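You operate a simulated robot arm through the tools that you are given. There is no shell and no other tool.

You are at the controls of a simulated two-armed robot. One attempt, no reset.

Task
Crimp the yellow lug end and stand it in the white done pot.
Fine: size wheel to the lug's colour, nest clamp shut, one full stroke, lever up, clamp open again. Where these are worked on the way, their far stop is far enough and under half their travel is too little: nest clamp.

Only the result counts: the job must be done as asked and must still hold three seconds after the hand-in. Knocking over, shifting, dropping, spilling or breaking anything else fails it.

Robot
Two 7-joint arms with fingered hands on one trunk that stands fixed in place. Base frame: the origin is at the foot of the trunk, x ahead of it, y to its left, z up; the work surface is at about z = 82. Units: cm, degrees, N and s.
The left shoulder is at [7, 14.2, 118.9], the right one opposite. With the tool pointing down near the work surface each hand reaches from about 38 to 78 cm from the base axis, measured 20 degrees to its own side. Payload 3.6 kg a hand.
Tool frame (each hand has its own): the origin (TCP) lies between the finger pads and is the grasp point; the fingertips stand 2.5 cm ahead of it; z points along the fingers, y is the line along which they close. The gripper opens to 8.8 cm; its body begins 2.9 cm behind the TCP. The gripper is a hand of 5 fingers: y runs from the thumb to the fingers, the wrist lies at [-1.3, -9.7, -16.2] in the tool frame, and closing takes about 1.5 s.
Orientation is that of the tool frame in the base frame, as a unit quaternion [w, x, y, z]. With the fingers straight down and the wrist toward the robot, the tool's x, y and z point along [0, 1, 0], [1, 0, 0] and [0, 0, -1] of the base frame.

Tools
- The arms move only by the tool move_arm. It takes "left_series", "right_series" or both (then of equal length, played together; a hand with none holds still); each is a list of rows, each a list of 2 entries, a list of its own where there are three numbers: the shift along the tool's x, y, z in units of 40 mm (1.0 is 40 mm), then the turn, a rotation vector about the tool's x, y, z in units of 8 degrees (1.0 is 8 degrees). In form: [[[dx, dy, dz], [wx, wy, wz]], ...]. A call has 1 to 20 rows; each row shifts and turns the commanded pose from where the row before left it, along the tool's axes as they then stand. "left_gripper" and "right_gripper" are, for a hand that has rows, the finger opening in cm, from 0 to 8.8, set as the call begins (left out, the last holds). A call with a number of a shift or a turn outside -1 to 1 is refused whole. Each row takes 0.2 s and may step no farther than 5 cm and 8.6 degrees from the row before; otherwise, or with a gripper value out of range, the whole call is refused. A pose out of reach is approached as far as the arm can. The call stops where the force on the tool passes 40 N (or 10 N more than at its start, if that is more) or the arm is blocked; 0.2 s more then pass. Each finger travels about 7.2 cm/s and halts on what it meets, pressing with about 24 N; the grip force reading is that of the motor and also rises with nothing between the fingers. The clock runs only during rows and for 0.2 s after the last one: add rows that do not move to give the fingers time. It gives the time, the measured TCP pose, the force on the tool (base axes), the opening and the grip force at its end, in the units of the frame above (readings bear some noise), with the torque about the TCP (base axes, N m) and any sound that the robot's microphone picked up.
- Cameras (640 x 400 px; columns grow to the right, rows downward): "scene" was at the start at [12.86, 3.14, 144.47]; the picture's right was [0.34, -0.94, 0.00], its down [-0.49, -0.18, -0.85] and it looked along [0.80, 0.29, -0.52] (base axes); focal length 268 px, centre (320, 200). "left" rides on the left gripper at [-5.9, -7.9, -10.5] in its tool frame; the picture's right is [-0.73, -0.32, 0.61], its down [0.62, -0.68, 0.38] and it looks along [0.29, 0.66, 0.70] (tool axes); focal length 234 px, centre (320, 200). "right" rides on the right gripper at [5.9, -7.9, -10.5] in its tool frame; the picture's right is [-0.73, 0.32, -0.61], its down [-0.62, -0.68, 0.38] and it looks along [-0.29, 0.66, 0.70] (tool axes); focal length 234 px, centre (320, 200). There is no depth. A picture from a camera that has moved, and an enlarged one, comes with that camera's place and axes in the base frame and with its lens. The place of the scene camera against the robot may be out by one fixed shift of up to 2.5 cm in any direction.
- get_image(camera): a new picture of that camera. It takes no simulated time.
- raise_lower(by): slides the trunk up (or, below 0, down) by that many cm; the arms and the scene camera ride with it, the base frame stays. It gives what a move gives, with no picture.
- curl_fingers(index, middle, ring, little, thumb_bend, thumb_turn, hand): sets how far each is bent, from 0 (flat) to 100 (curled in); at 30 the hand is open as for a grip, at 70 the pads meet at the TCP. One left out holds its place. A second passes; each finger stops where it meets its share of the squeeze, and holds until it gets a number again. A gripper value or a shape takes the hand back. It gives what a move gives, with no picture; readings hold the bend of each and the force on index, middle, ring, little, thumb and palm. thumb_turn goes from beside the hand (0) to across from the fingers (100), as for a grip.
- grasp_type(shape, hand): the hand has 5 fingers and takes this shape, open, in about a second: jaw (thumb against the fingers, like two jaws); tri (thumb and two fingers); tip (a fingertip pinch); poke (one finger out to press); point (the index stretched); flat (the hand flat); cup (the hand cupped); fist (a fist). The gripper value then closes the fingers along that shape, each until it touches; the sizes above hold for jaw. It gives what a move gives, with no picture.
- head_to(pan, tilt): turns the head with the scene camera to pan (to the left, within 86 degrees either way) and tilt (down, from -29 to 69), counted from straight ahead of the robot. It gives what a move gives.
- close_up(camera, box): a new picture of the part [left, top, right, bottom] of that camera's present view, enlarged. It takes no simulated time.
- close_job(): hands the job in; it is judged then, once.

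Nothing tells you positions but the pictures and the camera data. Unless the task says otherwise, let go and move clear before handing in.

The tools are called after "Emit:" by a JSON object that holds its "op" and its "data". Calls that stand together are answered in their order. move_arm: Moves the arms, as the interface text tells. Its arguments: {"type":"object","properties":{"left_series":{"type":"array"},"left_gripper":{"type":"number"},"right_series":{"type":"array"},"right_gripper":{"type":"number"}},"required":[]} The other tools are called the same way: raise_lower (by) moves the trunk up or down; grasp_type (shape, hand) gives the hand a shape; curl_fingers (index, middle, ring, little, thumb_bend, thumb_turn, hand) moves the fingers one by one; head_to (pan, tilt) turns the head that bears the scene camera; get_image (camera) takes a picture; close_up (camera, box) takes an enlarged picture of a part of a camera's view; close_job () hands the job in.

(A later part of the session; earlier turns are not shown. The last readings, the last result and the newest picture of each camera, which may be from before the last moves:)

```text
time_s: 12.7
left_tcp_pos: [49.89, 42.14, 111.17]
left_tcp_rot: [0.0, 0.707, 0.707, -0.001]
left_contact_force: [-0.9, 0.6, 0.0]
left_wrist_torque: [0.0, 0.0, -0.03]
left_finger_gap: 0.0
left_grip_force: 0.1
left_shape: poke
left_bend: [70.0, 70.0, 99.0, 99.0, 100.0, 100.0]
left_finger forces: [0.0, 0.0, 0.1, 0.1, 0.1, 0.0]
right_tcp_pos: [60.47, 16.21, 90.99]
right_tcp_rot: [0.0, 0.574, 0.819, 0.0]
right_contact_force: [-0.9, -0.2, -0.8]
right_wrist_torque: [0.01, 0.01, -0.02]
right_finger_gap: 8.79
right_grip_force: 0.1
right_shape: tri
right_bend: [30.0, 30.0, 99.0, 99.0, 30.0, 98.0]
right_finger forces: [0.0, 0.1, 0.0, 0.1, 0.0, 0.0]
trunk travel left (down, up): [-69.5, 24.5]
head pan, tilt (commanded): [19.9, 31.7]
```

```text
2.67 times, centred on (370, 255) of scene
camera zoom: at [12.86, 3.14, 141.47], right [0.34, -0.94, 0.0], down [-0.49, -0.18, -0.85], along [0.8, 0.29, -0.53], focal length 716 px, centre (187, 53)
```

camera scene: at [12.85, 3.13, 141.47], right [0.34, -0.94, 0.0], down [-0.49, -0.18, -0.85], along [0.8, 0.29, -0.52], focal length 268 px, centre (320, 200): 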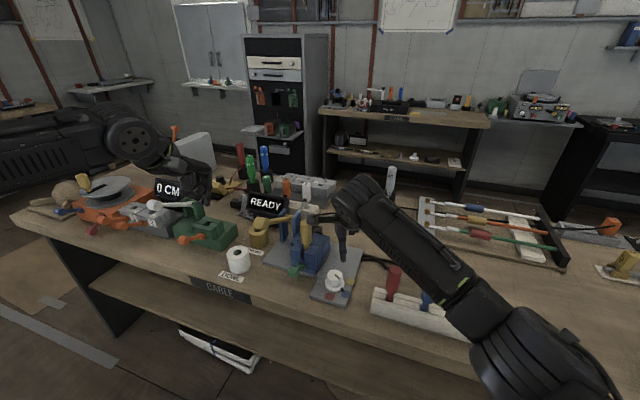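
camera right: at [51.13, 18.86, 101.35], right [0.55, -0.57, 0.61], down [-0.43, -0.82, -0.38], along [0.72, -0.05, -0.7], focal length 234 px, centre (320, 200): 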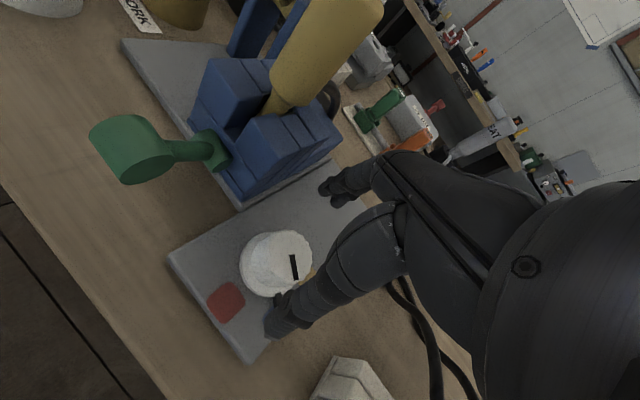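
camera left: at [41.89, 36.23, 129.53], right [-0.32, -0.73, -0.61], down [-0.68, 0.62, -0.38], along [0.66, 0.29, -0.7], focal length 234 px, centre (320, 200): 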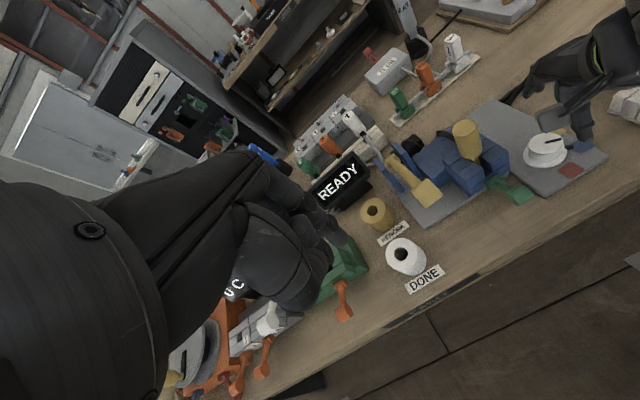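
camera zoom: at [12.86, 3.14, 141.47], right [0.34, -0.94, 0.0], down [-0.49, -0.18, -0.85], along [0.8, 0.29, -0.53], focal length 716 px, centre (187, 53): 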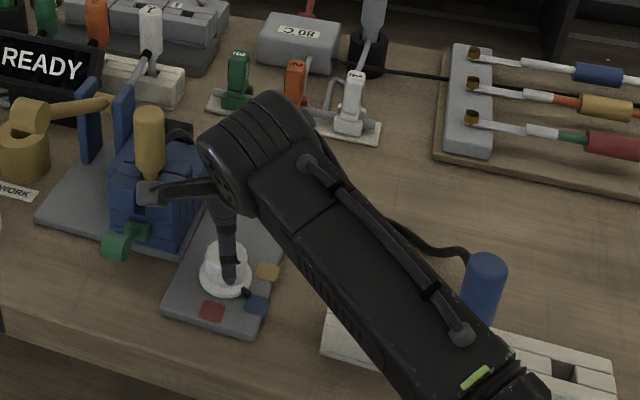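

The thumb and fingers straddle the dial evenly at z = 91. I'll descend to grip height and close.

Emit:
{"op": "move_arm", "data": {"right_series": [[[0, 0, 0.4], [0, 0, 0]], [[0, 0, 0.42], [0, 0, 0]], [[0, 0, 0], [0, 0, 0]], [[0, 0, 0], [0, 0, 0]]]}}

Emit:
{"op": "move_arm", "data": {"right_series": [[[0, 0, 0], [0, 0, 0]], [[0, 0, 0], [0, 0, 0]], [[0, 0, 0], [0, 0, 0]], [[0, 0, 0], [0, 0, 0]], [[0, 0, 0], [0, 0, 0]], [[0, 0, 0], [0, 0, 0]], [[0, 0, 0], [0, 0, 0]]], "right_gripper": 2.5}}

Emit:
{"op": "get_image", "data": {"camera": "right"}}

Emit:
{"op": "close_up", "data": {"camera": "left", "box": [420, 60, 640, 220]}}

```text
time_s: 13.7
left_tcp_pos: [49.81, 42.08, 111.13]
left_tcp_rot: [0.001, 0.707, 0.707, 0.0]
left_contact_force: [0.8, 0.3, 0.8]
left_wrist_torque: [0.02, 0.02, 0.01]
left_finger_gap: 0.0
left_grip_force: 0.0
left_shape: poke
left_bend: [70.0, 70.0, 99.0, 99.0, 100.0, 100.0]
left_finger forces: [0.2, 0.0, 0.0, 0.1, 0.1, 0.0]
right_tcp_pos: [60.44, 16.0, 87.5]
right_tcp_rot: [-0.001, 0.574, 0.819, 0.001]
right_contact_force: [0.2, -0.3, 0.4]
right_wrist_torque: [-0.01, -0.01, -0.01]
right_finger_gap: 8.78
right_grip_force: 0.0
right_shape: tri
right_bend: [30.0, 30.0, 99.0, 99.0, 30.0, 98.0]
right_finger forces: [0.0, 0.1, 0.1, 0.0, 0.0, 0.1]
trunk travel left (down, up): [-69.5, 24.5]
head pan, tilt (commanded): [19.9, 31.7]
```

```text
time_s: 15.3
left_tcp_pos: [49.91, 42.14, 111.11]
left_tcp_rot: [0.0, 0.707, 0.707, 0.0]
left_contact_force: [0.2, 0.4, -0.7]
left_wrist_torque: [0.04, -0.01, 0.02]
left_finger_gap: 0.0
left_grip_force: 0.1
left_shape: poke
left_bend: [70.0, 70.0, 99.0, 99.0, 100.0, 100.0]
left_finger forces: [0.1, 0.0, 0.1, 0.0, 0.0, 0.0]
right_tcp_pos: [60.48, 15.96, 87.8]
right_tcp_rot: [0.0, 0.573, 0.82, 0.001]
right_contact_force: [-1.3, 0.2, -1.0]
right_wrist_torque: [0.02, 0.02, 0.02]
right_finger_gap: 3.23
right_grip_force: 23.7
right_shape: tri
right_bend: [74.0, 50.0, 100.0, 100.0, 73.0, 100.0]
right_finger forces: [10.6, 10.8, 0.1, 0.0, 21.9, 0.0]
trunk travel left (down, up): [-69.5, 24.5]
head pan, tilt (commanded): [19.9, 31.7]
```

```text
taken
camera right: at [51.06, 18.8, 98.12], right [0.55, -0.57, 0.61], down [-0.43, -0.82, -0.38], along [0.72, -0.05, -0.7], focal length 234 px, centre (320, 200)
```

right: 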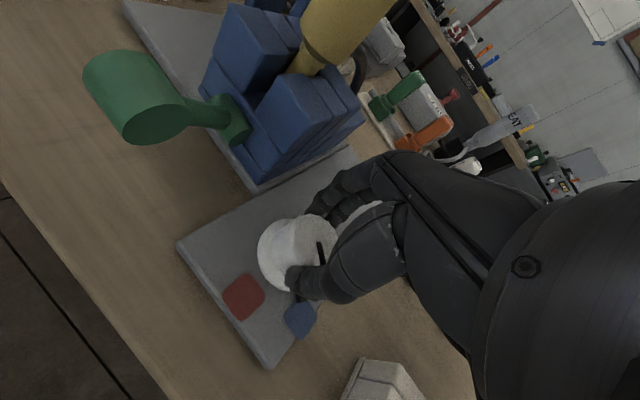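

```text
2.50 times, centred on (530, 140) of left
camera zoom: at [41.89, 36.26, 121.52], right [-0.32, -0.73, -0.61], down [-0.68, 0.62, -0.38], along [0.66, 0.29, -0.7], focal length 585 px, centre (-205, 350)
```

zoom: 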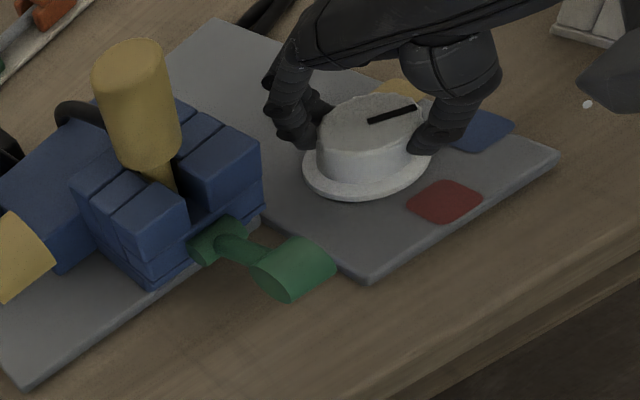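

The dial is gripped, with forces on the index, middle and thumb. I'll turn it 30° counter-clockwise and check.

Emit:
{"op": "move_arm", "data": {"right_series": [[[0, 0, 0], [0, 0, -0.75]], [[0, 0, 0], [0, 0, -0.75]], [[0, 0, 0], [0, 0, -0.75]], [[0, 0, 0], [0, 0, -0.75]], [[0, 0, 0], [0, 0, -0.75]], [[0, 0, 0], [0, 0, 0]], [[0, 0, 0], [0, 0, 0]]]}}

Emit:
{"op": "get_image", "data": {"camera": "right"}}

Emit:
{"op": "close_up", "data": {"camera": "left", "box": [420, 60, 640, 220]}}

Emit:
{"op": "get_image", "data": {"camera": "scene"}}

```text
time_s: 16.9
left_tcp_pos: [49.89, 42.05, 111.01]
left_tcp_rot: [0.0, 0.707, 0.707, 0.0]
left_contact_force: [0.7, 0.5, -0.5]
left_wrist_torque: [0.02, -0.01, 0.0]
left_finger_gap: 0.0
left_grip_force: 0.1
left_shape: poke
left_bend: [70.0, 70.0, 99.0, 99.0, 100.0, 100.0]
left_finger forces: [0.0, 0.0, 0.1, 0.0, 0.0, 0.1]
right_tcp_pos: [60.53, 16.02, 87.74]
right_tcp_rot: [0.0, 0.343, 0.939, 0.001]
right_contact_force: [-2.5, -3.4, -2.2]
right_wrist_torque: [-0.08, 0.06, 0.0]
right_finger_gap: 3.21
right_grip_force: 24.4
right_shape: tri
right_bend: [74.0, 51.0, 100.0, 100.0, 73.0, 100.0]
right_finger forces: [10.2, 10.5, 0.1, 0.0, 23.8, 0.1]
trunk travel left (down, up): [-69.5, 24.5]
head pan, tilt (commanded): [19.9, 31.7]
```

```text
taken
camera right: at [50.96, 13.7, 98.14], right [0.76, -0.22, 0.61], down [0.04, -0.92, -0.38], along [0.64, 0.32, -0.7], focal length 234 px, centre (320, 200)
```

right: 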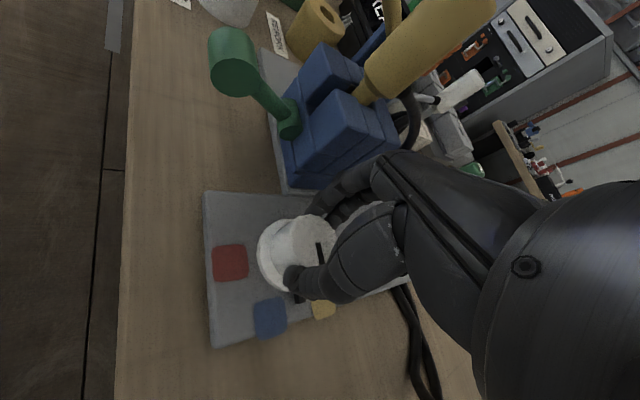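

```text
2.50 times, centred on (530, 140) of left
camera zoom: at [41.9, 36.18, 121.54], right [-0.32, -0.73, -0.61], down [-0.68, 0.62, -0.38], along [0.66, 0.29, -0.7], focal length 585 px, centre (-205, 350)
```

zoom: 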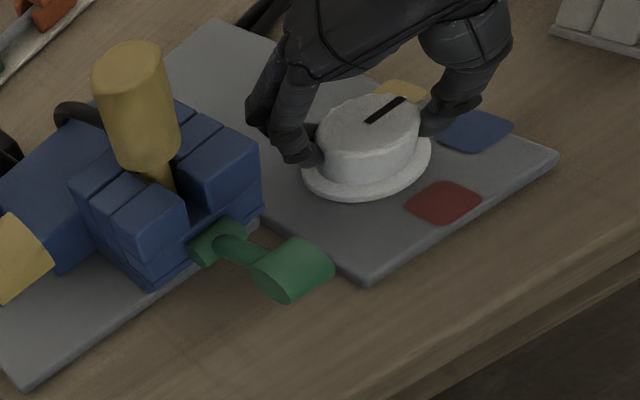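

```text
taken
camera scene: at [12.87, 3.08, 141.47], right [0.34, -0.94, 0.0], down [-0.49, -0.18, -0.85], along [0.8, 0.29, -0.52], focal length 268 px, centre (320, 200)
```

scene: 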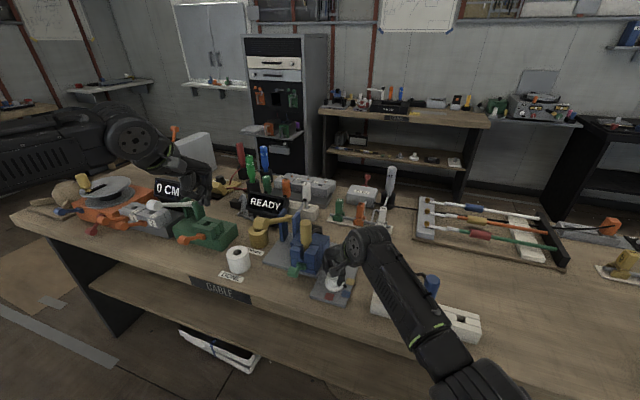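

The dial turned 30° with the hand. Continuing would put the fingers close to the nest, so I'll open slightly, lift, turn back and regrip for the second 30°.

Emit:
{"op": "move_arm", "data": {"right_series": [[[0, 0, 0], [0, 0, 0]], [[0, 0, 0], [0, 0, 0]], [[0, 0, 0], [0, 0, 0]], [[0, 0, -0.3], [0, 0, 0]], [[0, 0, -0.5], [0, 0, 0]], [[0, 0, 0], [0, 0, 0]]], "right_gripper": 5.2}}

Emit:
{"op": "get_image", "data": {"camera": "right"}}

Emit:
{"op": "close_up", "data": {"camera": "left", "box": [420, 60, 640, 220]}}

```text
time_s: 18.3
left_tcp_pos: [49.93, 42.25, 111.01]
left_tcp_rot: [-0.001, 0.707, 0.708, 0.0]
left_contact_force: [-0.6, -0.7, 0.0]
left_wrist_torque: [-0.03, 0.02, -0.02]
left_finger_gap: 0.0
left_grip_force: 0.1
left_shape: poke
left_bend: [70.0, 70.0, 99.0, 99.0, 100.0, 100.0]
left_finger forces: [0.0, 0.0, 0.0, 0.0, 0.0, 0.0]
right_tcp_pos: [60.43, 16.1, 91.01]
right_tcp_rot: [0.001, 0.342, 0.94, 0.0]
right_contact_force: [-0.4, -0.1, 1.0]
right_wrist_torque: [0.01, -0.02, 0.0]
right_finger_gap: 5.16
right_grip_force: 0.0
right_shape: tri
right_bend: [74.0, 41.0, 99.0, 99.0, 65.0, 100.0]
right_finger forces: [0.0, 0.0, 0.1, 0.0, 0.0, 0.0]
trunk travel left (down, up): [-69.5, 24.5]
head pan, tilt (commanded): [19.9, 31.7]
```

```text
taken
camera right: at [50.96, 13.75, 101.5], right [0.76, -0.22, 0.61], down [0.04, -0.92, -0.38], along [0.64, 0.32, -0.7], focal length 234 px, centre (320, 200)
```

right: 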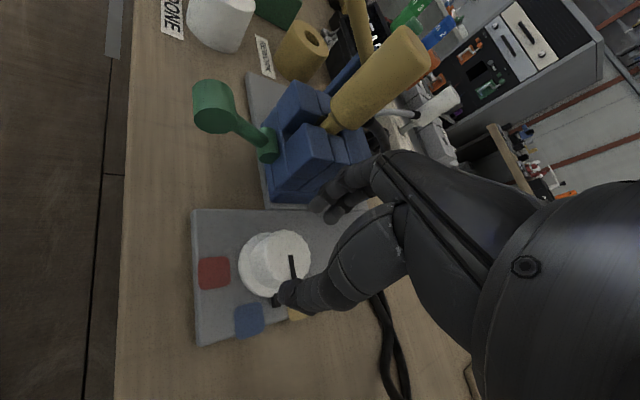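

```text
2.50 times, centred on (530, 140) of left
camera zoom: at [41.91, 36.24, 121.52], right [-0.32, -0.73, -0.61], down [-0.68, 0.62, -0.38], along [0.66, 0.29, -0.7], focal length 585 px, centre (-205, 350)
```

zoom: 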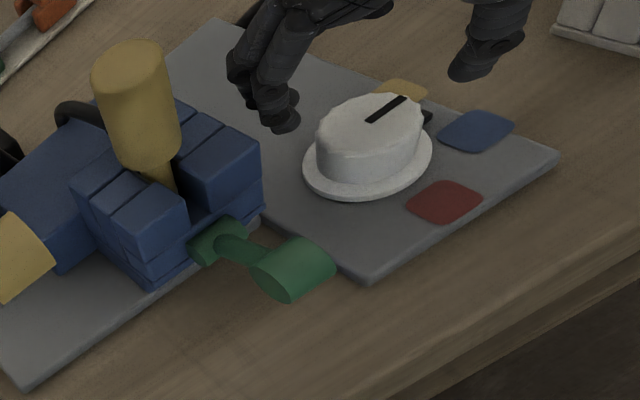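

The pointer now sits midway between blue and yellow and held there. I'll rotate the open hand back, descend, regrip and turn the rest.

Emit:
{"op": "move_arm", "data": {"right_series": [[[0, 0, 0], [0, 0, 0.75]], [[0, 0, 0], [0, 0, 0.75]], [[0, 0, 0], [0, 0, 0.75]], [[0, 0, 0], [0, 0, 0.75]], [[0, 0, 0], [0, 0, 0.75]], [[0, 0, 0], [0, 0, 0]], [[0, 0, 0.4], [0, 0, 0]], [[0, 0, 0.42], [0, 0, 0]], [[0, 0, 0], [0, 0, 0]]], "right_gripper": 8.8}}

Emit:
{"op": "move_arm", "data": {"right_series": [[[0, 0, 0], [0, 0, 0]], [[0, 0, 0], [0, 0, 0]], [[0, 0, 0], [0, 0, 0]], [[0, 0, 0], [0, 0, 0]], [[0, 0, 0], [0, 0, 0]], [[0, 0, 0], [0, 0, 0]], [[0, 0, 0], [0, 0, 0]]], "right_gripper": 2.5}}

Emit:
{"op": "get_image", "data": {"camera": "right"}}

Emit:
{"op": "close_up", "data": {"camera": "left", "box": [420, 60, 640, 220]}}

```text
time_s: 20.3
left_tcp_pos: [49.9, 42.09, 111.04]
left_tcp_rot: [-0.001, 0.707, 0.707, 0.001]
left_contact_force: [-0.5, -0.2, -0.3]
left_wrist_torque: [0.01, 0.01, -0.03]
left_finger_gap: 0.0
left_grip_force: 0.1
left_shape: poke
left_bend: [70.0, 70.0, 99.0, 99.0, 100.0, 100.0]
left_finger forces: [0.0, 0.0, 0.0, 0.1, 0.0, 0.0]
right_tcp_pos: [61.44, 14.83, 87.63]
right_tcp_rot: [0.007, 0.579, 0.815, -0.003]
right_contact_force: [-0.2, -0.8, -0.6]
right_wrist_torque: [0.01, 0.02, -0.04]
right_finger_gap: 8.77
right_grip_force: 0.1
right_shape: tri
right_bend: [30.0, 30.0, 99.0, 99.0, 30.0, 98.0]
right_finger forces: [0.0, 0.0, 0.0, 0.0, 0.1, 0.0]
trunk travel left (down, up): [-69.5, 24.5]
head pan, tilt (commanded): [19.9, 31.7]
```

```text
time_s: 21.9
left_tcp_pos: [49.89, 41.95, 111.07]
left_tcp_rot: [0.0, 0.707, 0.707, -0.001]
left_contact_force: [0.3, 0.0, 0.6]
left_wrist_torque: [0.03, -0.01, 0.0]
left_finger_gap: 0.01
left_grip_force: 0.0
left_shape: poke
left_bend: [70.0, 70.0, 99.0, 99.0, 100.0, 100.0]
left_finger forces: [0.1, 0.1, 0.1, 0.0, 0.0, 0.1]
right_tcp_pos: [61.41, 14.53, 87.22]
right_tcp_rot: [0.005, 0.581, 0.814, -0.005]
right_contact_force: [1.3, -4.1, 0.9]
right_wrist_torque: [-0.02, -0.12, -0.02]
right_finger_gap: 1.36
right_grip_force: 23.8
right_shape: tri
right_bend: [74.0, 70.0, 100.0, 100.0, 76.0, 100.0]
right_finger forces: [11.3, 0.1, 0.0, 0.0, 18.5, 0.0]
trunk travel left (down, up): [-69.5, 24.5]
head pan, tilt (commanded): [19.9, 31.7]
```

```text
taken
camera right: at [52.02, 17.65, 97.54], right [0.54, -0.57, 0.62], down [-0.44, -0.82, -0.37], along [0.72, -0.07, -0.69], focal length 234 px, centre (320, 200)
```

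right: 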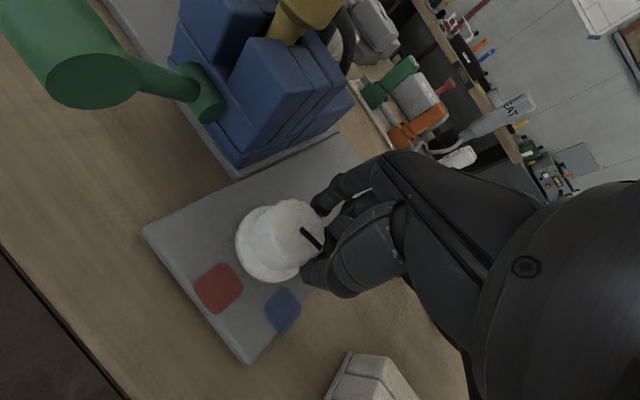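

```text
2.50 times, centred on (530, 140) of left
camera zoom: at [41.94, 36.14, 121.54], right [-0.32, -0.73, -0.61], down [-0.68, 0.62, -0.38], along [0.66, 0.29, -0.7], focal length 585 px, centre (-205, 350)
```

zoom: 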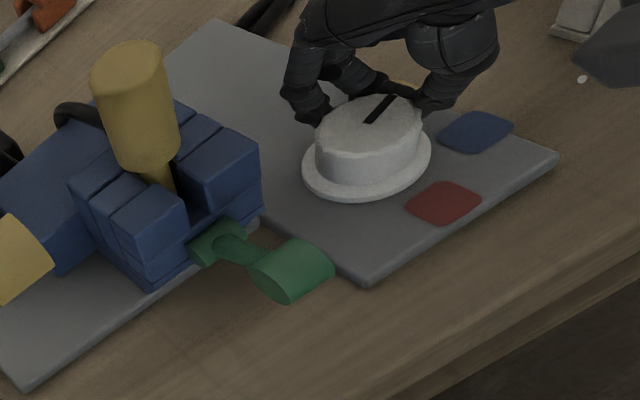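

The hand ended about 1.5 cm off target this time, so the grip is off-centre. I'll release and look at the whole arm to see why.

Emit:
{"op": "move_arm", "data": {"right_series": [[[0, 0, 0], [0, 0, 0]], [[0, 0, 0], [0, 0, 0]], [[0, 0, 0], [0, 0, 0]], [[0, 0, -0.4], [0, 0, 0]], [[0, 0, -0.4], [0, 0, 0]], [[0, 0, 0], [0, 0, 0]]], "right_gripper": 8.8}}

Emit:
{"op": "get_image", "data": {"camera": "scene"}}

Emit:
{"op": "get_image", "data": {"camera": "right"}}

Emit:
{"op": "get_image", "data": {"camera": "left"}}

```text
time_s: 23.3
left_tcp_pos: [49.92, 42.19, 111.02]
left_tcp_rot: [0.0, 0.707, 0.707, 0.0]
left_contact_force: [0.2, 0.1, 0.4]
left_wrist_torque: [-0.02, -0.01, 0.0]
left_finger_gap: 0.02
left_grip_force: 0.1
left_shape: poke
left_bend: [70.0, 70.0, 99.0, 99.0, 100.0, 100.0]
left_finger forces: [0.1, 0.1, 0.0, 0.0, 0.1, 0.0]
right_tcp_pos: [61.11, 14.7, 90.41]
right_tcp_rot: [0.005, 0.581, 0.814, -0.005]
right_contact_force: [0.0, -0.1, -0.5]
right_wrist_torque: [0.03, 0.01, 0.01]
right_finger_gap: 8.79
right_grip_force: 0.1
right_shape: tri
right_bend: [30.0, 30.0, 99.0, 99.0, 30.0, 98.0]
right_finger forces: [0.1, 0.0, 0.0, 0.0, 0.1, 0.0]
trunk travel left (down, up): [-69.5, 24.5]
head pan, tilt (commanded): [19.9, 31.7]
```

```text
taken
camera scene: at [12.86, 3.14, 141.47], right [0.34, -0.94, 0.0], down [-0.49, -0.18, -0.85], along [0.8, 0.29, -0.53], focal length 268 px, centre (320, 200)
```

scene: 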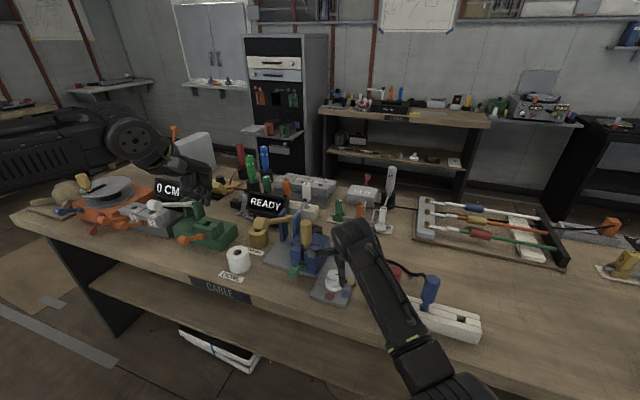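

```text
taken
camera right: at [51.85, 17.74, 100.77], right [0.54, -0.57, 0.62], down [-0.44, -0.82, -0.37], along [0.72, -0.07, -0.69], focal length 234 px, centre (320, 200)
```

right: 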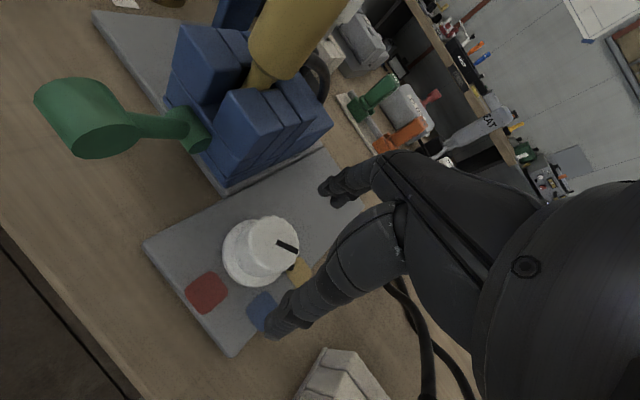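

```text
taken
camera left: at [41.9, 36.24, 121.52], right [-0.32, -0.73, -0.61], down [-0.68, 0.62, -0.38], along [0.66, 0.29, -0.7], focal length 234 px, centre (320, 200)
```

left: 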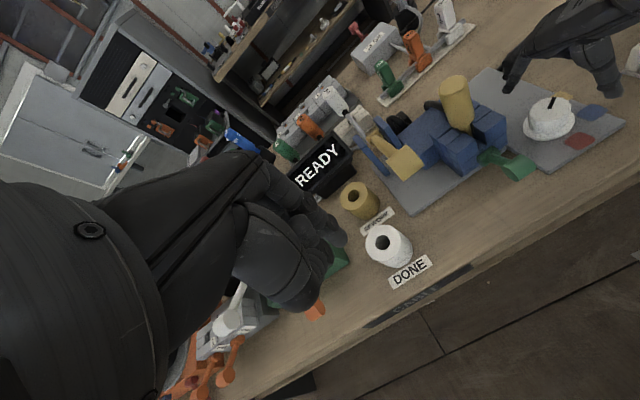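

The arm's elbow configuration drifted and limits it now. I'll check the dial pointer closely before deciding on the regrip.

Emit:
{"op": "close_up", "data": {"camera": "right", "box": [170, 190, 330, 310]}}

Emit:
{"op": "close_up", "data": {"camera": "left", "box": [500, 70, 640, 180]}}

```text
3.33 times, centred on (250, 250) of right
camera zoom: at [51.85, 17.74, 100.77], right [0.54, -0.57, 0.62], down [-0.44, -0.82, -0.37], along [0.72, -0.07, -0.69], focal length 781 px, centre (553, 33)
```

zoom: 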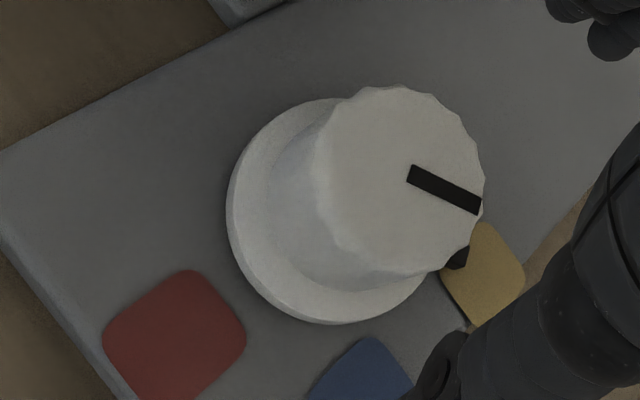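

```text
3.64 times, centred on (570, 125) of left
camera zoom: at [41.9, 36.24, 121.52], right [-0.32, -0.73, -0.61], down [-0.68, 0.62, -0.38], along [0.66, 0.29, -0.7], focal length 852 px, centre (-589, 473)
```

zoom: 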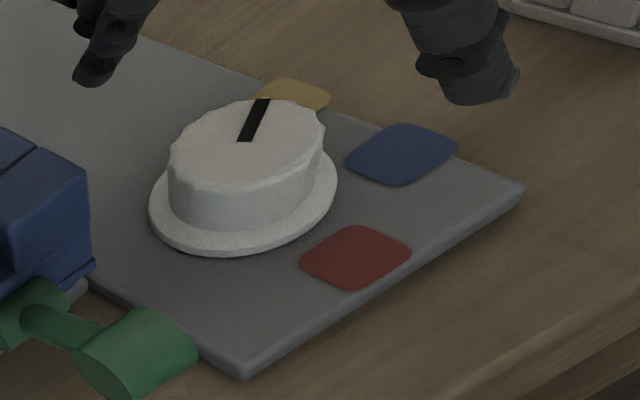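

The pointer now lines up with the yellow mark (computed about -60°, same as the mark). I'll lift the right hand well clear and verify with an unobstructed view.

Emit:
{"op": "move_arm", "data": {"right_series": [[[0, 0, -0.9], [0, 0, 0]], [[0, 0, -0.9], [0, 0, 0]], [[0, 0, -0.9], [0, 0, 0]], [[-0.6, -0.3, -0.6], [0, 0, 0]], [[-0.8, -0.3, -0.3], [0, 0, 0]], [[-0.8, -0.3, 0], [0, 0, 0]], [[0, 0, 0], [0, 0, 0]]]}}

Emit:
{"op": "get_image", "data": {"camera": "scene"}}

Emit:
{"op": "close_up", "data": {"camera": "left", "box": [500, 70, 640, 180]}}

Emit:
{"op": "get_image", "data": {"camera": "right"}}

```text
time_s: 24.9
left_tcp_pos: [49.89, 42.17, 110.99]
left_tcp_rot: [0.0, 0.707, 0.707, -0.001]
left_contact_force: [0.3, 0.3, -0.4]
left_wrist_torque: [-0.03, -0.01, 0.0]
left_finger_gap: 0.0
left_grip_force: 0.1
left_shape: poke
left_bend: [70.0, 70.0, 99.0, 99.0, 100.0, 100.0]
left_finger forces: [0.1, 0.1, 0.0, 0.1, 0.0, 0.0]
right_tcp_pos: [60.1, 6.89, 105.23]
right_tcp_rot: [0.0, 0.574, 0.819, 0.0]
right_contact_force: [0.1, -0.5, 0.1]
right_wrist_torque: [0.01, 0.03, -0.01]
right_finger_gap: 8.77
right_grip_force: 0.0
right_shape: tri
right_bend: [30.0, 30.0, 99.0, 99.0, 30.0, 98.0]
right_finger forces: [0.1, 0.0, 0.1, 0.0, 0.0, 0.0]
trunk travel left (down, up): [-69.5, 24.5]
head pan, tilt (commanded): [19.9, 31.7]
```

```text
taken
camera scene: at [12.85, 3.24, 141.47], right [0.34, -0.94, 0.0], down [-0.49, -0.18, -0.85], along [0.8, 0.29, -0.53], focal length 268 px, centre (320, 200)
```

scene: 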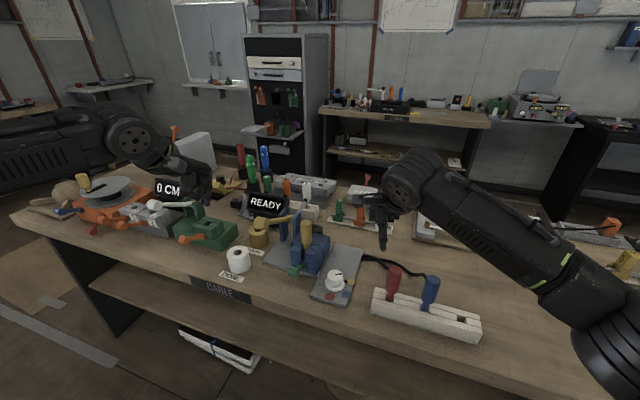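

```text
3.64 times, centred on (570, 125) of left
camera zoom: at [41.89, 36.32, 121.5], right [-0.32, -0.73, -0.61], down [-0.68, 0.62, -0.38], along [0.66, 0.29, -0.7], focal length 852 px, centre (-589, 473)
```

zoom: 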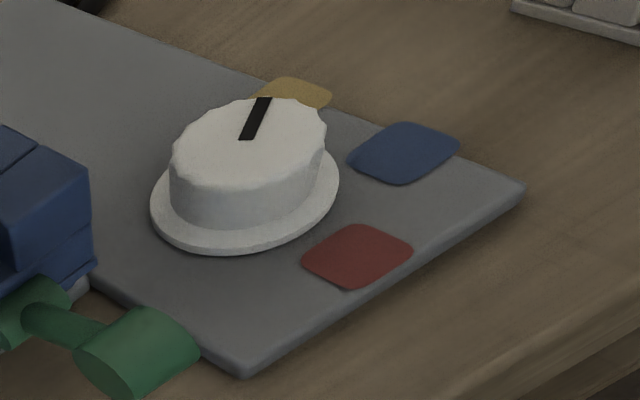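

```text
taken
camera right: at [50.72, 9.58, 115.62], right [0.55, -0.57, 0.61], down [-0.43, -0.82, -0.38], along [0.72, -0.05, -0.7], focal length 234 px, centre (320, 200)
```

right: 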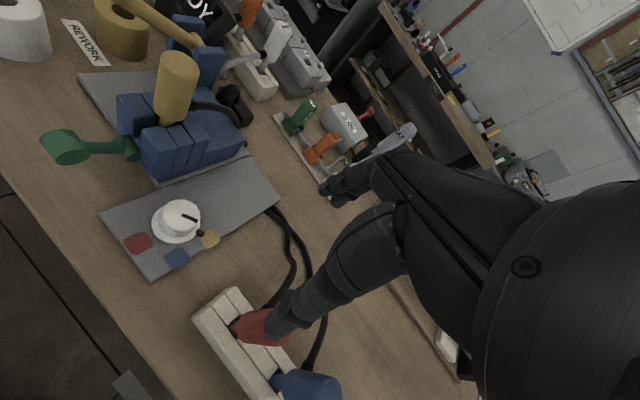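

Emit:
{"op": "close_up", "data": {"camera": "right", "box": [110, 180, 240, 285]}}

Emit:
{"op": "close_up", "data": {"camera": "scene", "box": [305, 255, 375, 310]}}

Emit:
{"op": "close_up", "data": {"camera": "right", "box": [30, 40, 260, 200]}}

```text
3.81 times, centred on (175, 232) of right
camera zoom: at [50.72, 9.58, 115.62], right [0.55, -0.57, 0.61], down [-0.43, -0.82, -0.38], along [0.72, -0.05, -0.7], focal length 892 px, centre (872, 76)
```

zoom: 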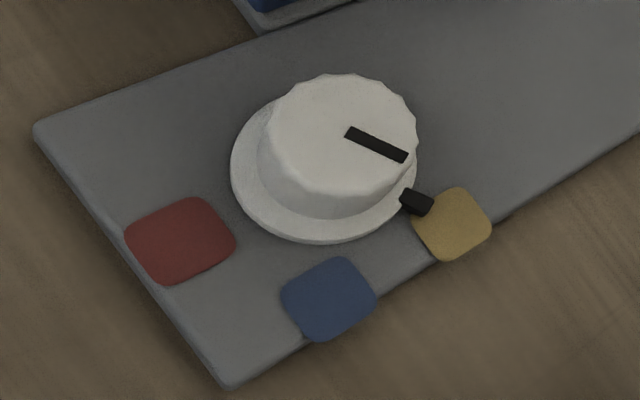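

```text
7.27 times, centred on (340, 282) of scene
camera zoom: at [12.85, 3.24, 141.47], right [0.34, -0.94, 0.0], down [-0.49, -0.18, -0.85], along [0.8, 0.29, -0.53], focal length 1952 px, centre (174, -400)
```

zoom: 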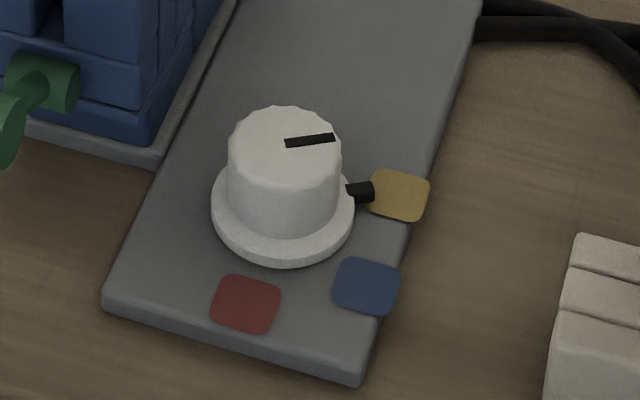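

```text
2.50 times, centred on (145, 120) of right
camera zoom: at [50.72, 9.58, 115.62], right [0.55, -0.57, 0.61], down [-0.43, -0.82, -0.38], along [0.72, -0.05, -0.7], focal length 585 px, centre (758, 400)
```

zoom: 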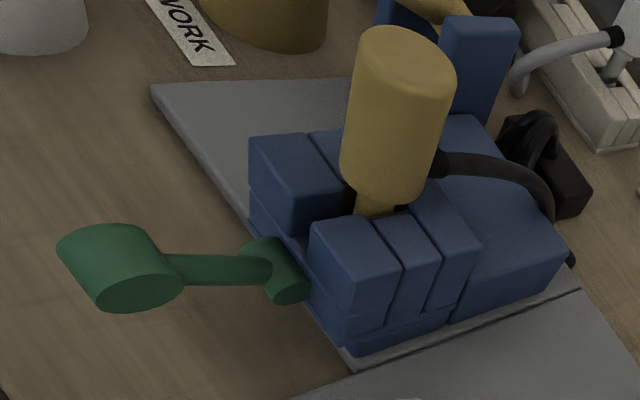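

The wheel is on yellow. Next is the clamp. I'll bring the left hand (poke) above the green handle to test a gentle downward push while watching with the right camera.

Emit:
{"op": "move_arm", "data": {"left_series": [[[-0.86, 0.25, 0], [0, 0, 0]], [[-0.86, 0.25, 0], [0, 0, 0]], [[-0.86, 0.25, 0], [0, 0, 0]], [[-0.86, 0.25, 0], [0, 0, 0]], [[-0.86, 0.25, 0], [0, 0, 0]], [[0, 0, 0.9], [0, 0, 0]], [[0, 0, 0.9], [0, 0, 0]], [[0, 0, 0.9], [0, 0, 0]], [[0, 0, 0], [0, 0, 0]]]}}

Emit:
{"op": "get_image", "data": {"camera": "right"}}

Emit:
{"op": "get_image", "data": {"camera": "scene"}}

Emit:
{"op": "get_image", "data": {"camera": "left"}}

```text
time_s: 26.9
left_tcp_pos: [54.69, 25.16, 100.24]
left_tcp_rot: [-0.001, 0.707, 0.707, 0.0]
left_contact_force: [0.1, -0.2, 0.3]
left_wrist_torque: [0.01, 0.0, -0.06]
left_finger_gap: 0.0
left_grip_force: 0.0
left_shape: poke
left_bend: [70.0, 70.0, 99.0, 99.0, 100.0, 100.0]
left_finger forces: [0.0, 0.0, 0.1, 0.0, 0.0, 0.0]
right_tcp_pos: [60.16, 6.73, 105.12]
right_tcp_rot: [0.0, 0.574, 0.819, 0.0]
right_contact_force: [-0.2, -0.1, 0.9]
right_wrist_torque: [-0.01, -0.02, 0.0]
right_finger_gap: 8.78
right_grip_force: 0.2
right_shape: tri
right_bend: [30.0, 30.0, 99.0, 99.0, 30.0, 98.0]
right_finger forces: [0.0, 0.1, 0.1, 0.0, 0.1, 0.0]
trunk travel left (down, up): [-69.5, 24.5]
head pan, tilt (commanded): [19.9, 31.7]
```

```text
taken
camera right: at [50.7, 9.53, 115.64], right [0.55, -0.57, 0.61], down [-0.43, -0.82, -0.38], along [0.72, -0.05, -0.7], focal length 234 px, centre (320, 200)
```

right: 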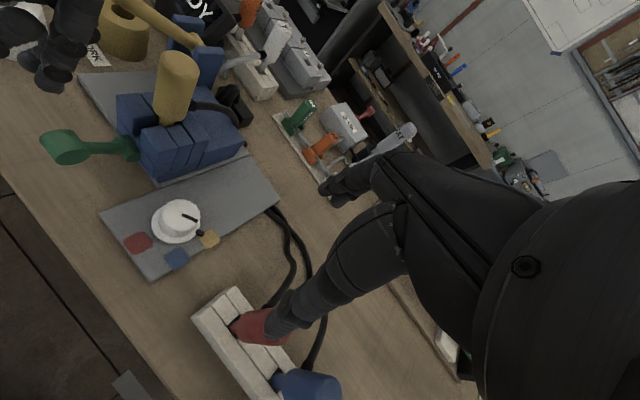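

```text
taken
camera scene: at [12.81, 3.16, 141.47], right [0.34, -0.94, 0.0], down [-0.49, -0.18, -0.85], along [0.8, 0.29, -0.52], focal length 268 px, centre (320, 200)
```

scene: 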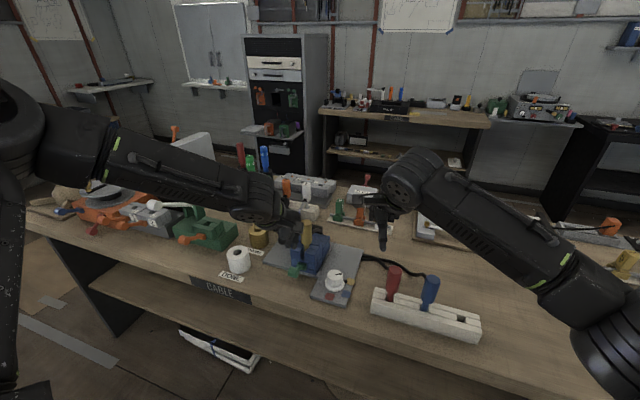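

```text
taken
camera left: at [46.84, 19.19, 110.67], right [-0.32, -0.73, -0.61], down [-0.68, 0.62, -0.38], along [0.66, 0.29, -0.7], focal length 234 px, centre (320, 200)
```

left: 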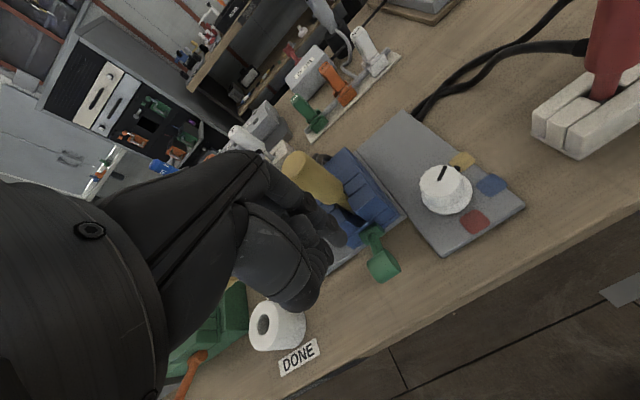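

The left fingertips are directly above the clamp handle (about [55, 24.9, 90]). I'll lower until contact and see whether it moves down.

Emit:
{"op": "move_arm", "data": {"left_series": [[[-0.05, 0.03, 0.4], [0, 0, 0]], [[0, 0, 0.4], [0, 0, 0]], [[0, 0, 0.4], [0, 0, 0]], [[0, 0, 0.2], [0, 0, 0]], [[0, 0, 0.15], [0, 0, 0]], [[0, 0, 0.15], [0, 0, 0]], [[0, 0, 0.15], [0, 0, 0]], [[0, 0, 0], [0, 0, 0]]]}}

Emit:
{"op": "close_up", "data": {"camera": "right", "box": [0, 40, 160, 200]}}

Emit:
{"op": "get_image", "data": {"camera": "left"}}

```text
time_s: 28.7
left_tcp_pos: [54.91, 24.8, 92.82]
left_tcp_rot: [0.0, 0.707, 0.707, 0.0]
left_contact_force: [-0.3, 0.3, -0.3]
left_wrist_torque: [0.02, 0.01, 0.01]
left_finger_gap: 0.03
left_grip_force: 0.1
left_shape: poke
left_bend: [70.0, 70.0, 99.0, 99.0, 100.0, 100.0]
left_finger forces: [0.1, 0.2, 0.1, 0.0, 0.0, 0.0]
right_tcp_pos: [60.13, 6.68, 105.18]
right_tcp_rot: [0.0, 0.574, 0.819, 0.001]
right_contact_force: [-0.4, -0.2, -0.2]
right_wrist_torque: [-0.03, 0.0, -0.01]
right_finger_gap: 8.77
right_grip_force: 0.1
right_shape: tri
right_bend: [30.0, 30.0, 99.0, 99.0, 30.0, 98.0]
right_finger forces: [0.1, 0.0, 0.0, 0.1, 0.0, 0.0]
trunk travel left (down, up): [-69.5, 24.5]
head pan, tilt (commanded): [19.9, 31.7]
```

```text
2.50 times, centred on (80, 120) of right
camera zoom: at [50.74, 9.51, 115.61], right [0.55, -0.57, 0.61], down [-0.43, -0.82, -0.38], along [0.72, -0.05, -0.7], focal length 585 px, centre (920, 400)
```

zoom: 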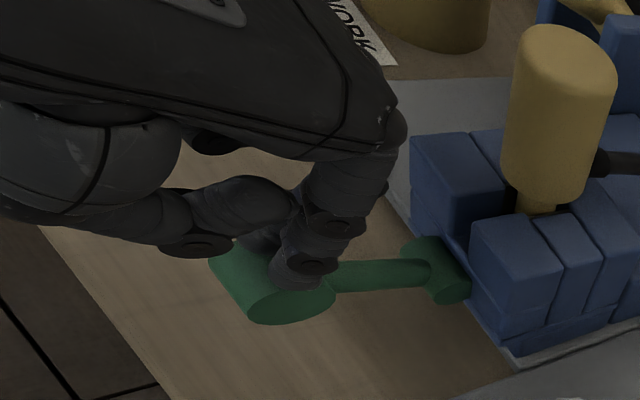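

```text
taken
camera left: at [46.95, 18.89, 103.36], right [-0.32, -0.73, -0.61], down [-0.68, 0.62, -0.38], along [0.66, 0.29, -0.7], focal length 234 px, centre (320, 200)
```

left: 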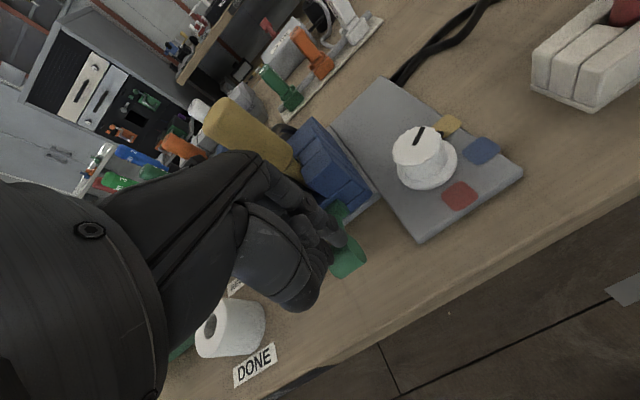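

No contact yet but the fingertips are right on top of the handle. I'll press down slowly.

Emit:
{"op": "move_arm", "data": {"left_series": [[[0, 0, 0.12], [0, 0, 0]], [[0, 0, 0.12], [0, 0, 0]], [[0, 0, 0.12], [0, 0, 0]], [[0, 0, 0.12], [0, 0, 0]], [[0, 0, 0], [0, 0, 0]]]}}

Emit:
{"op": "close_up", "data": {"camera": "right", "box": [0, 40, 160, 200]}}

```text
time_s: 29.9
left_tcp_pos: [54.92, 24.71, 90.87]
left_tcp_rot: [0.0, 0.707, 0.708, 0.0]
left_contact_force: [-0.3, 0.4, 0.7]
left_wrist_torque: [-0.01, 0.0, 0.01]
left_finger_gap: 0.0
left_grip_force: 0.0
left_shape: poke
left_bend: [70.0, 70.0, 99.0, 99.0, 100.0, 100.0]
left_finger forces: [0.1, 0.1, 0.1, 0.1, 0.1, 0.0]
right_tcp_pos: [60.16, 6.71, 105.09]
right_tcp_rot: [0.001, 0.574, 0.819, 0.0]
right_contact_force: [-0.6, -0.6, 0.3]
right_wrist_torque: [0.02, -0.01, 0.04]
right_finger_gap: 8.78
right_grip_force: 0.1
right_shape: tri
right_bend: [30.0, 30.0, 99.0, 99.0, 30.0, 98.0]
right_finger forces: [0.0, 0.0, 0.0, 0.0, 0.0, 0.0]
trunk travel left (down, up): [-69.5, 24.5]
head pan, tilt (commanded): [19.9, 31.7]
```

```text
2.50 times, centred on (80, 120) of right
camera zoom: at [50.75, 9.51, 115.61], right [0.55, -0.57, 0.61], down [-0.43, -0.82, -0.38], along [0.72, -0.05, -0.7], focal length 585 px, centre (920, 400)
```

zoom: 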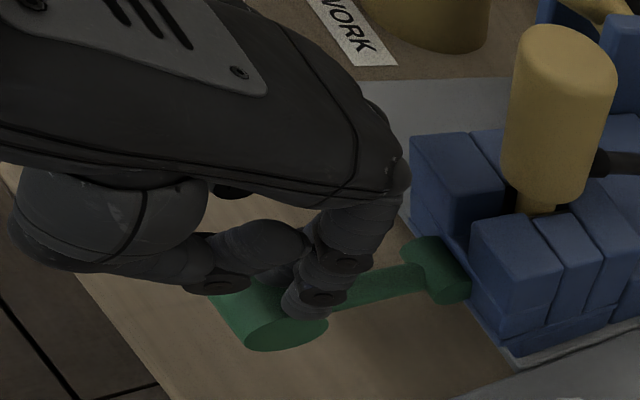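

The handle moves down easily, so that's the shutting direction. I'll continue pressing to its stop.

Emit:
{"op": "move_arm", "data": {"left_series": [[[0, 0, 0.12], [0, 0, 0]], [[0, 0, 0.12], [0, 0, 0]], [[0, 0, 0.12], [0, 0, 0]], [[0, 0, 0.12], [0, 0, 0]], [[0, 0, 0.12], [0, 0, 0]], [[0, 0, 0], [0, 0, 0]]]}}

Emit:
{"op": "close_up", "data": {"camera": "right", "box": [0, 40, 160, 200]}}

```text
time_s: 31.3
left_tcp_pos: [54.93, 24.79, 88.6]
left_tcp_rot: [0.0, 0.707, 0.708, 0.0]
left_contact_force: [-0.3, -0.4, 1.1]
left_wrist_torque: [-0.05, 0.0, 0.0]
left_finger_gap: 0.01
left_grip_force: 0.0
left_shape: poke
left_bend: [70.0, 70.0, 99.0, 99.0, 100.0, 100.0]
left_finger forces: [0.0, 0.0, 0.0, 0.1, 0.0, 0.1]
right_tcp_pos: [60.15, 6.81, 105.19]
right_tcp_rot: [0.0, 0.574, 0.819, 0.0]
right_contact_force: [-0.7, 0.3, -0.1]
right_wrist_torque: [-0.02, 0.0, -0.02]
right_finger_gap: 8.78
right_grip_force: 0.1
right_shape: tri
right_bend: [30.0, 30.0, 99.0, 99.0, 30.0, 98.0]
right_finger forces: [0.1, 0.0, 0.1, 0.0, 0.0, 0.1]
trunk travel left (down, up): [-69.5, 24.5]
head pan, tilt (commanded): [19.9, 31.7]
```

```text
2.50 times, centred on (80, 120) of right
camera zoom: at [50.74, 9.51, 115.61], right [0.55, -0.57, 0.61], down [-0.43, -0.82, -0.38], along [0.72, -0.05, -0.7], focal length 585 px, centre (920, 400)
```

zoom: 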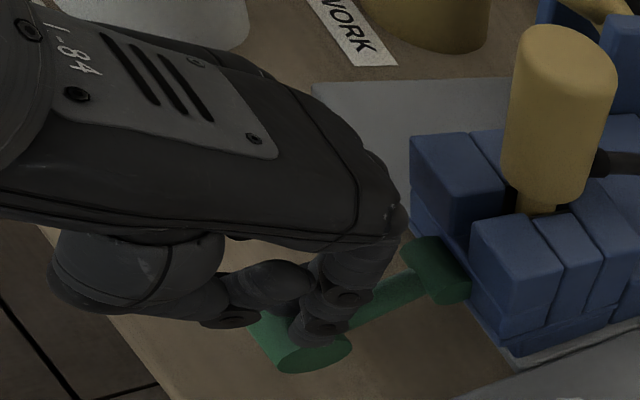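

Emit:
{"op": "move_arm", "data": {"left_series": [[[0, 0, 0.1], [0, 0, 0]], [[0, 0, 0.1], [0, 0, 0]], [[0, 0, 0.1], [0, 0, 0]], [[0, 0, 0.1], [0, 0, 0]], [[0, 0, 0], [0, 0, 0]]]}}

Emit:
{"op": "close_up", "data": {"camera": "right", "box": [0, 40, 160, 200]}}

Emit:
{"op": "close_up", "data": {"camera": "scene", "box": [250, 200, 370, 310]}}

```text
time_s: 32.2
left_tcp_pos: [55.06, 24.62, 87.99]
left_tcp_rot: [0.006, 0.706, 0.708, 0.006]
left_contact_force: [-4.9, 0.1, 22.7]
left_wrist_torque: [-0.01, 0.1, 0.0]
left_finger_gap: 0.0
left_grip_force: 0.0
left_shape: poke
left_bend: [70.0, 70.0, 99.0, 99.0, 100.0, 100.0]
left_finger forces: [18.8, 4.2, 0.0, 0.0, 0.0, 0.0]
right_tcp_pos: [59.9, 6.63, 105.35]
right_tcp_rot: [0.001, 0.573, 0.82, 0.001]
right_contact_force: [0.6, -0.6, -0.9]
right_wrist_torque: [-0.01, 0.03, -0.03]
right_finger_gap: 8.81
right_grip_force: 0.0
right_shape: tri
right_bend: [30.0, 30.0, 99.0, 99.0, 30.0, 98.0]
right_finger forces: [0.0, 0.0, 0.1, 0.0, 0.0, 0.0]
trunk travel left (down, up): [-69.5, 24.5]
head pan, tilt (commanded): [19.9, 31.7]
stopped in row 4 (left hand): the force on the tool passed its limit at 44 N (the readings are from after the stop); the commanded pose is now the measured one
```

```text
2.50 times, centred on (80, 120) of right
camera zoom: at [50.53, 9.43, 115.73], right [0.55, -0.57, 0.61], down [-0.43, -0.82, -0.38], along [0.72, -0.05, -0.69], focal length 585 px, centre (920, 400)
```

zoom: 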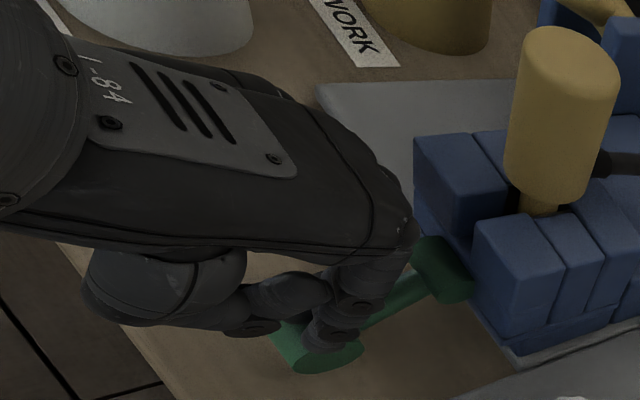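

```text
3.64 times, centred on (310, 255) of scene
camera zoom: at [12.6, 3.02, 141.51], right [0.34, -0.94, 0.0], down [-0.49, -0.18, -0.85], along [0.8, 0.29, -0.52], focal length 976 px, centre (356, 0)
```

zoom: 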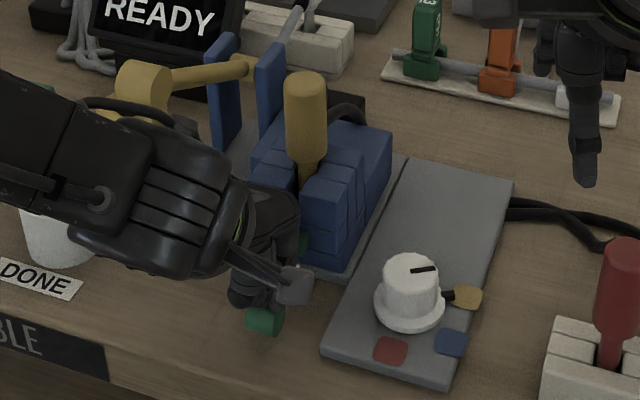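

The clamp hit its far stop (44 N, handle now below horizontal). I'll lift off and confirm it stays shut.

Emit:
{"op": "move_arm", "data": {"left_series": [[[0, 0, -0.3], [0, 0, 0]], [[0, 0, -0.7], [0, 0, 0]], [[0, 0, -0.9], [0, 0, 0]], [[0, 0, -0.9], [0, 0, 0]], [[0, 0, -0.9], [0, 0, 0]], [[0, -0.4, -0.9], [0, 0, 0]], [[0, -0.4, 0], [0, 0, 0]], [[0, 0, 0], [0, 0, 0]]]}}

Emit:
{"op": "close_up", "data": {"camera": "right", "box": [0, 40, 260, 240]}}

Emit:
{"op": "get_image", "data": {"camera": "left"}}

Emit:
{"op": "close_up", "data": {"camera": "scene", "box": [220, 190, 370, 310]}}

```text
time_s: 34.0
left_tcp_pos: [51.84, 24.74, 106.02]
left_tcp_rot: [0.003, 0.707, 0.707, 0.003]
left_contact_force: [-0.5, -0.6, 0.2]
left_wrist_torque: [-0.01, -0.02, 0.0]
left_finger_gap: 0.02
left_grip_force: 0.2
left_shape: poke
left_bend: [70.0, 70.0, 99.0, 99.0, 100.0, 100.0]
left_finger forces: [0.1, 0.0, 0.0, 0.0, 0.0, 0.1]
right_tcp_pos: [60.2, 6.82, 105.07]
right_tcp_rot: [-0.001, 0.573, 0.819, -0.001]
right_contact_force: [0.6, -0.4, 0.1]
right_wrist_torque: [-0.01, -0.02, 0.02]
right_finger_gap: 8.8
right_grip_force: 0.1
right_shape: tri
right_bend: [30.0, 30.0, 99.0, 99.0, 30.0, 98.0]
right_finger forces: [0.1, 0.0, 0.0, 0.1, 0.0, 0.0]
trunk travel left (down, up): [-69.5, 24.5]
head pan, tilt (commanded): [19.9, 31.7]
```

```text
2.00 times, centred on (130, 140) of right
camera zoom: at [50.78, 9.49, 115.6], right [0.55, -0.57, 0.61], down [-0.43, -0.82, -0.38], along [0.72, -0.05, -0.7], focal length 468 px, centre (700, 320)
```

zoom: 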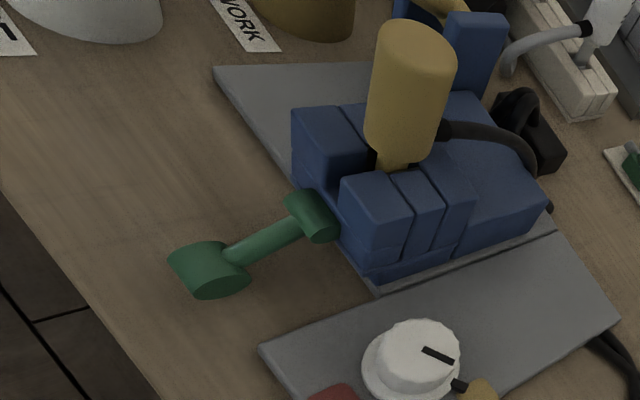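

```text
taken
camera left: at [43.72, 18.82, 116.46], right [-0.32, -0.73, -0.61], down [-0.68, 0.62, -0.39], along [0.66, 0.29, -0.69], focal length 234 px, centre (320, 200)
```

left: 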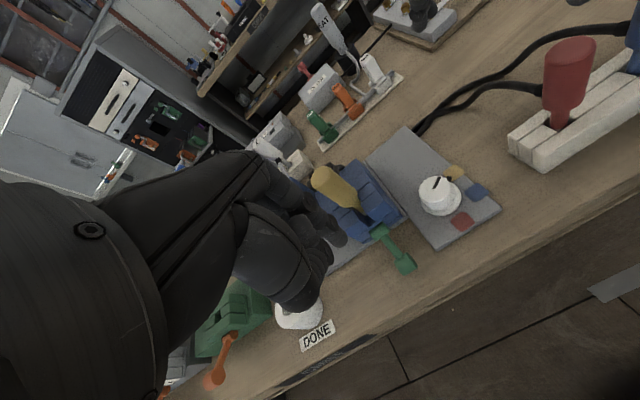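

```text
3.33 times, centred on (295, 250) of scene
camera zoom: at [12.9, 3.11, 141.46], right [0.34, -0.94, 0.0], down [-0.49, -0.18, -0.85], along [0.8, 0.29, -0.53], focal length 894 px, centre (403, 33)
```

zoom: 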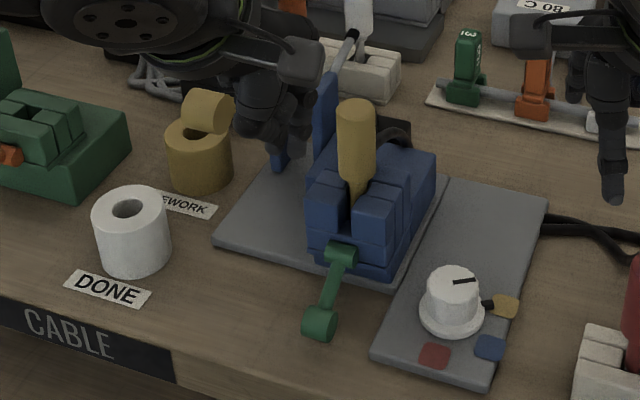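

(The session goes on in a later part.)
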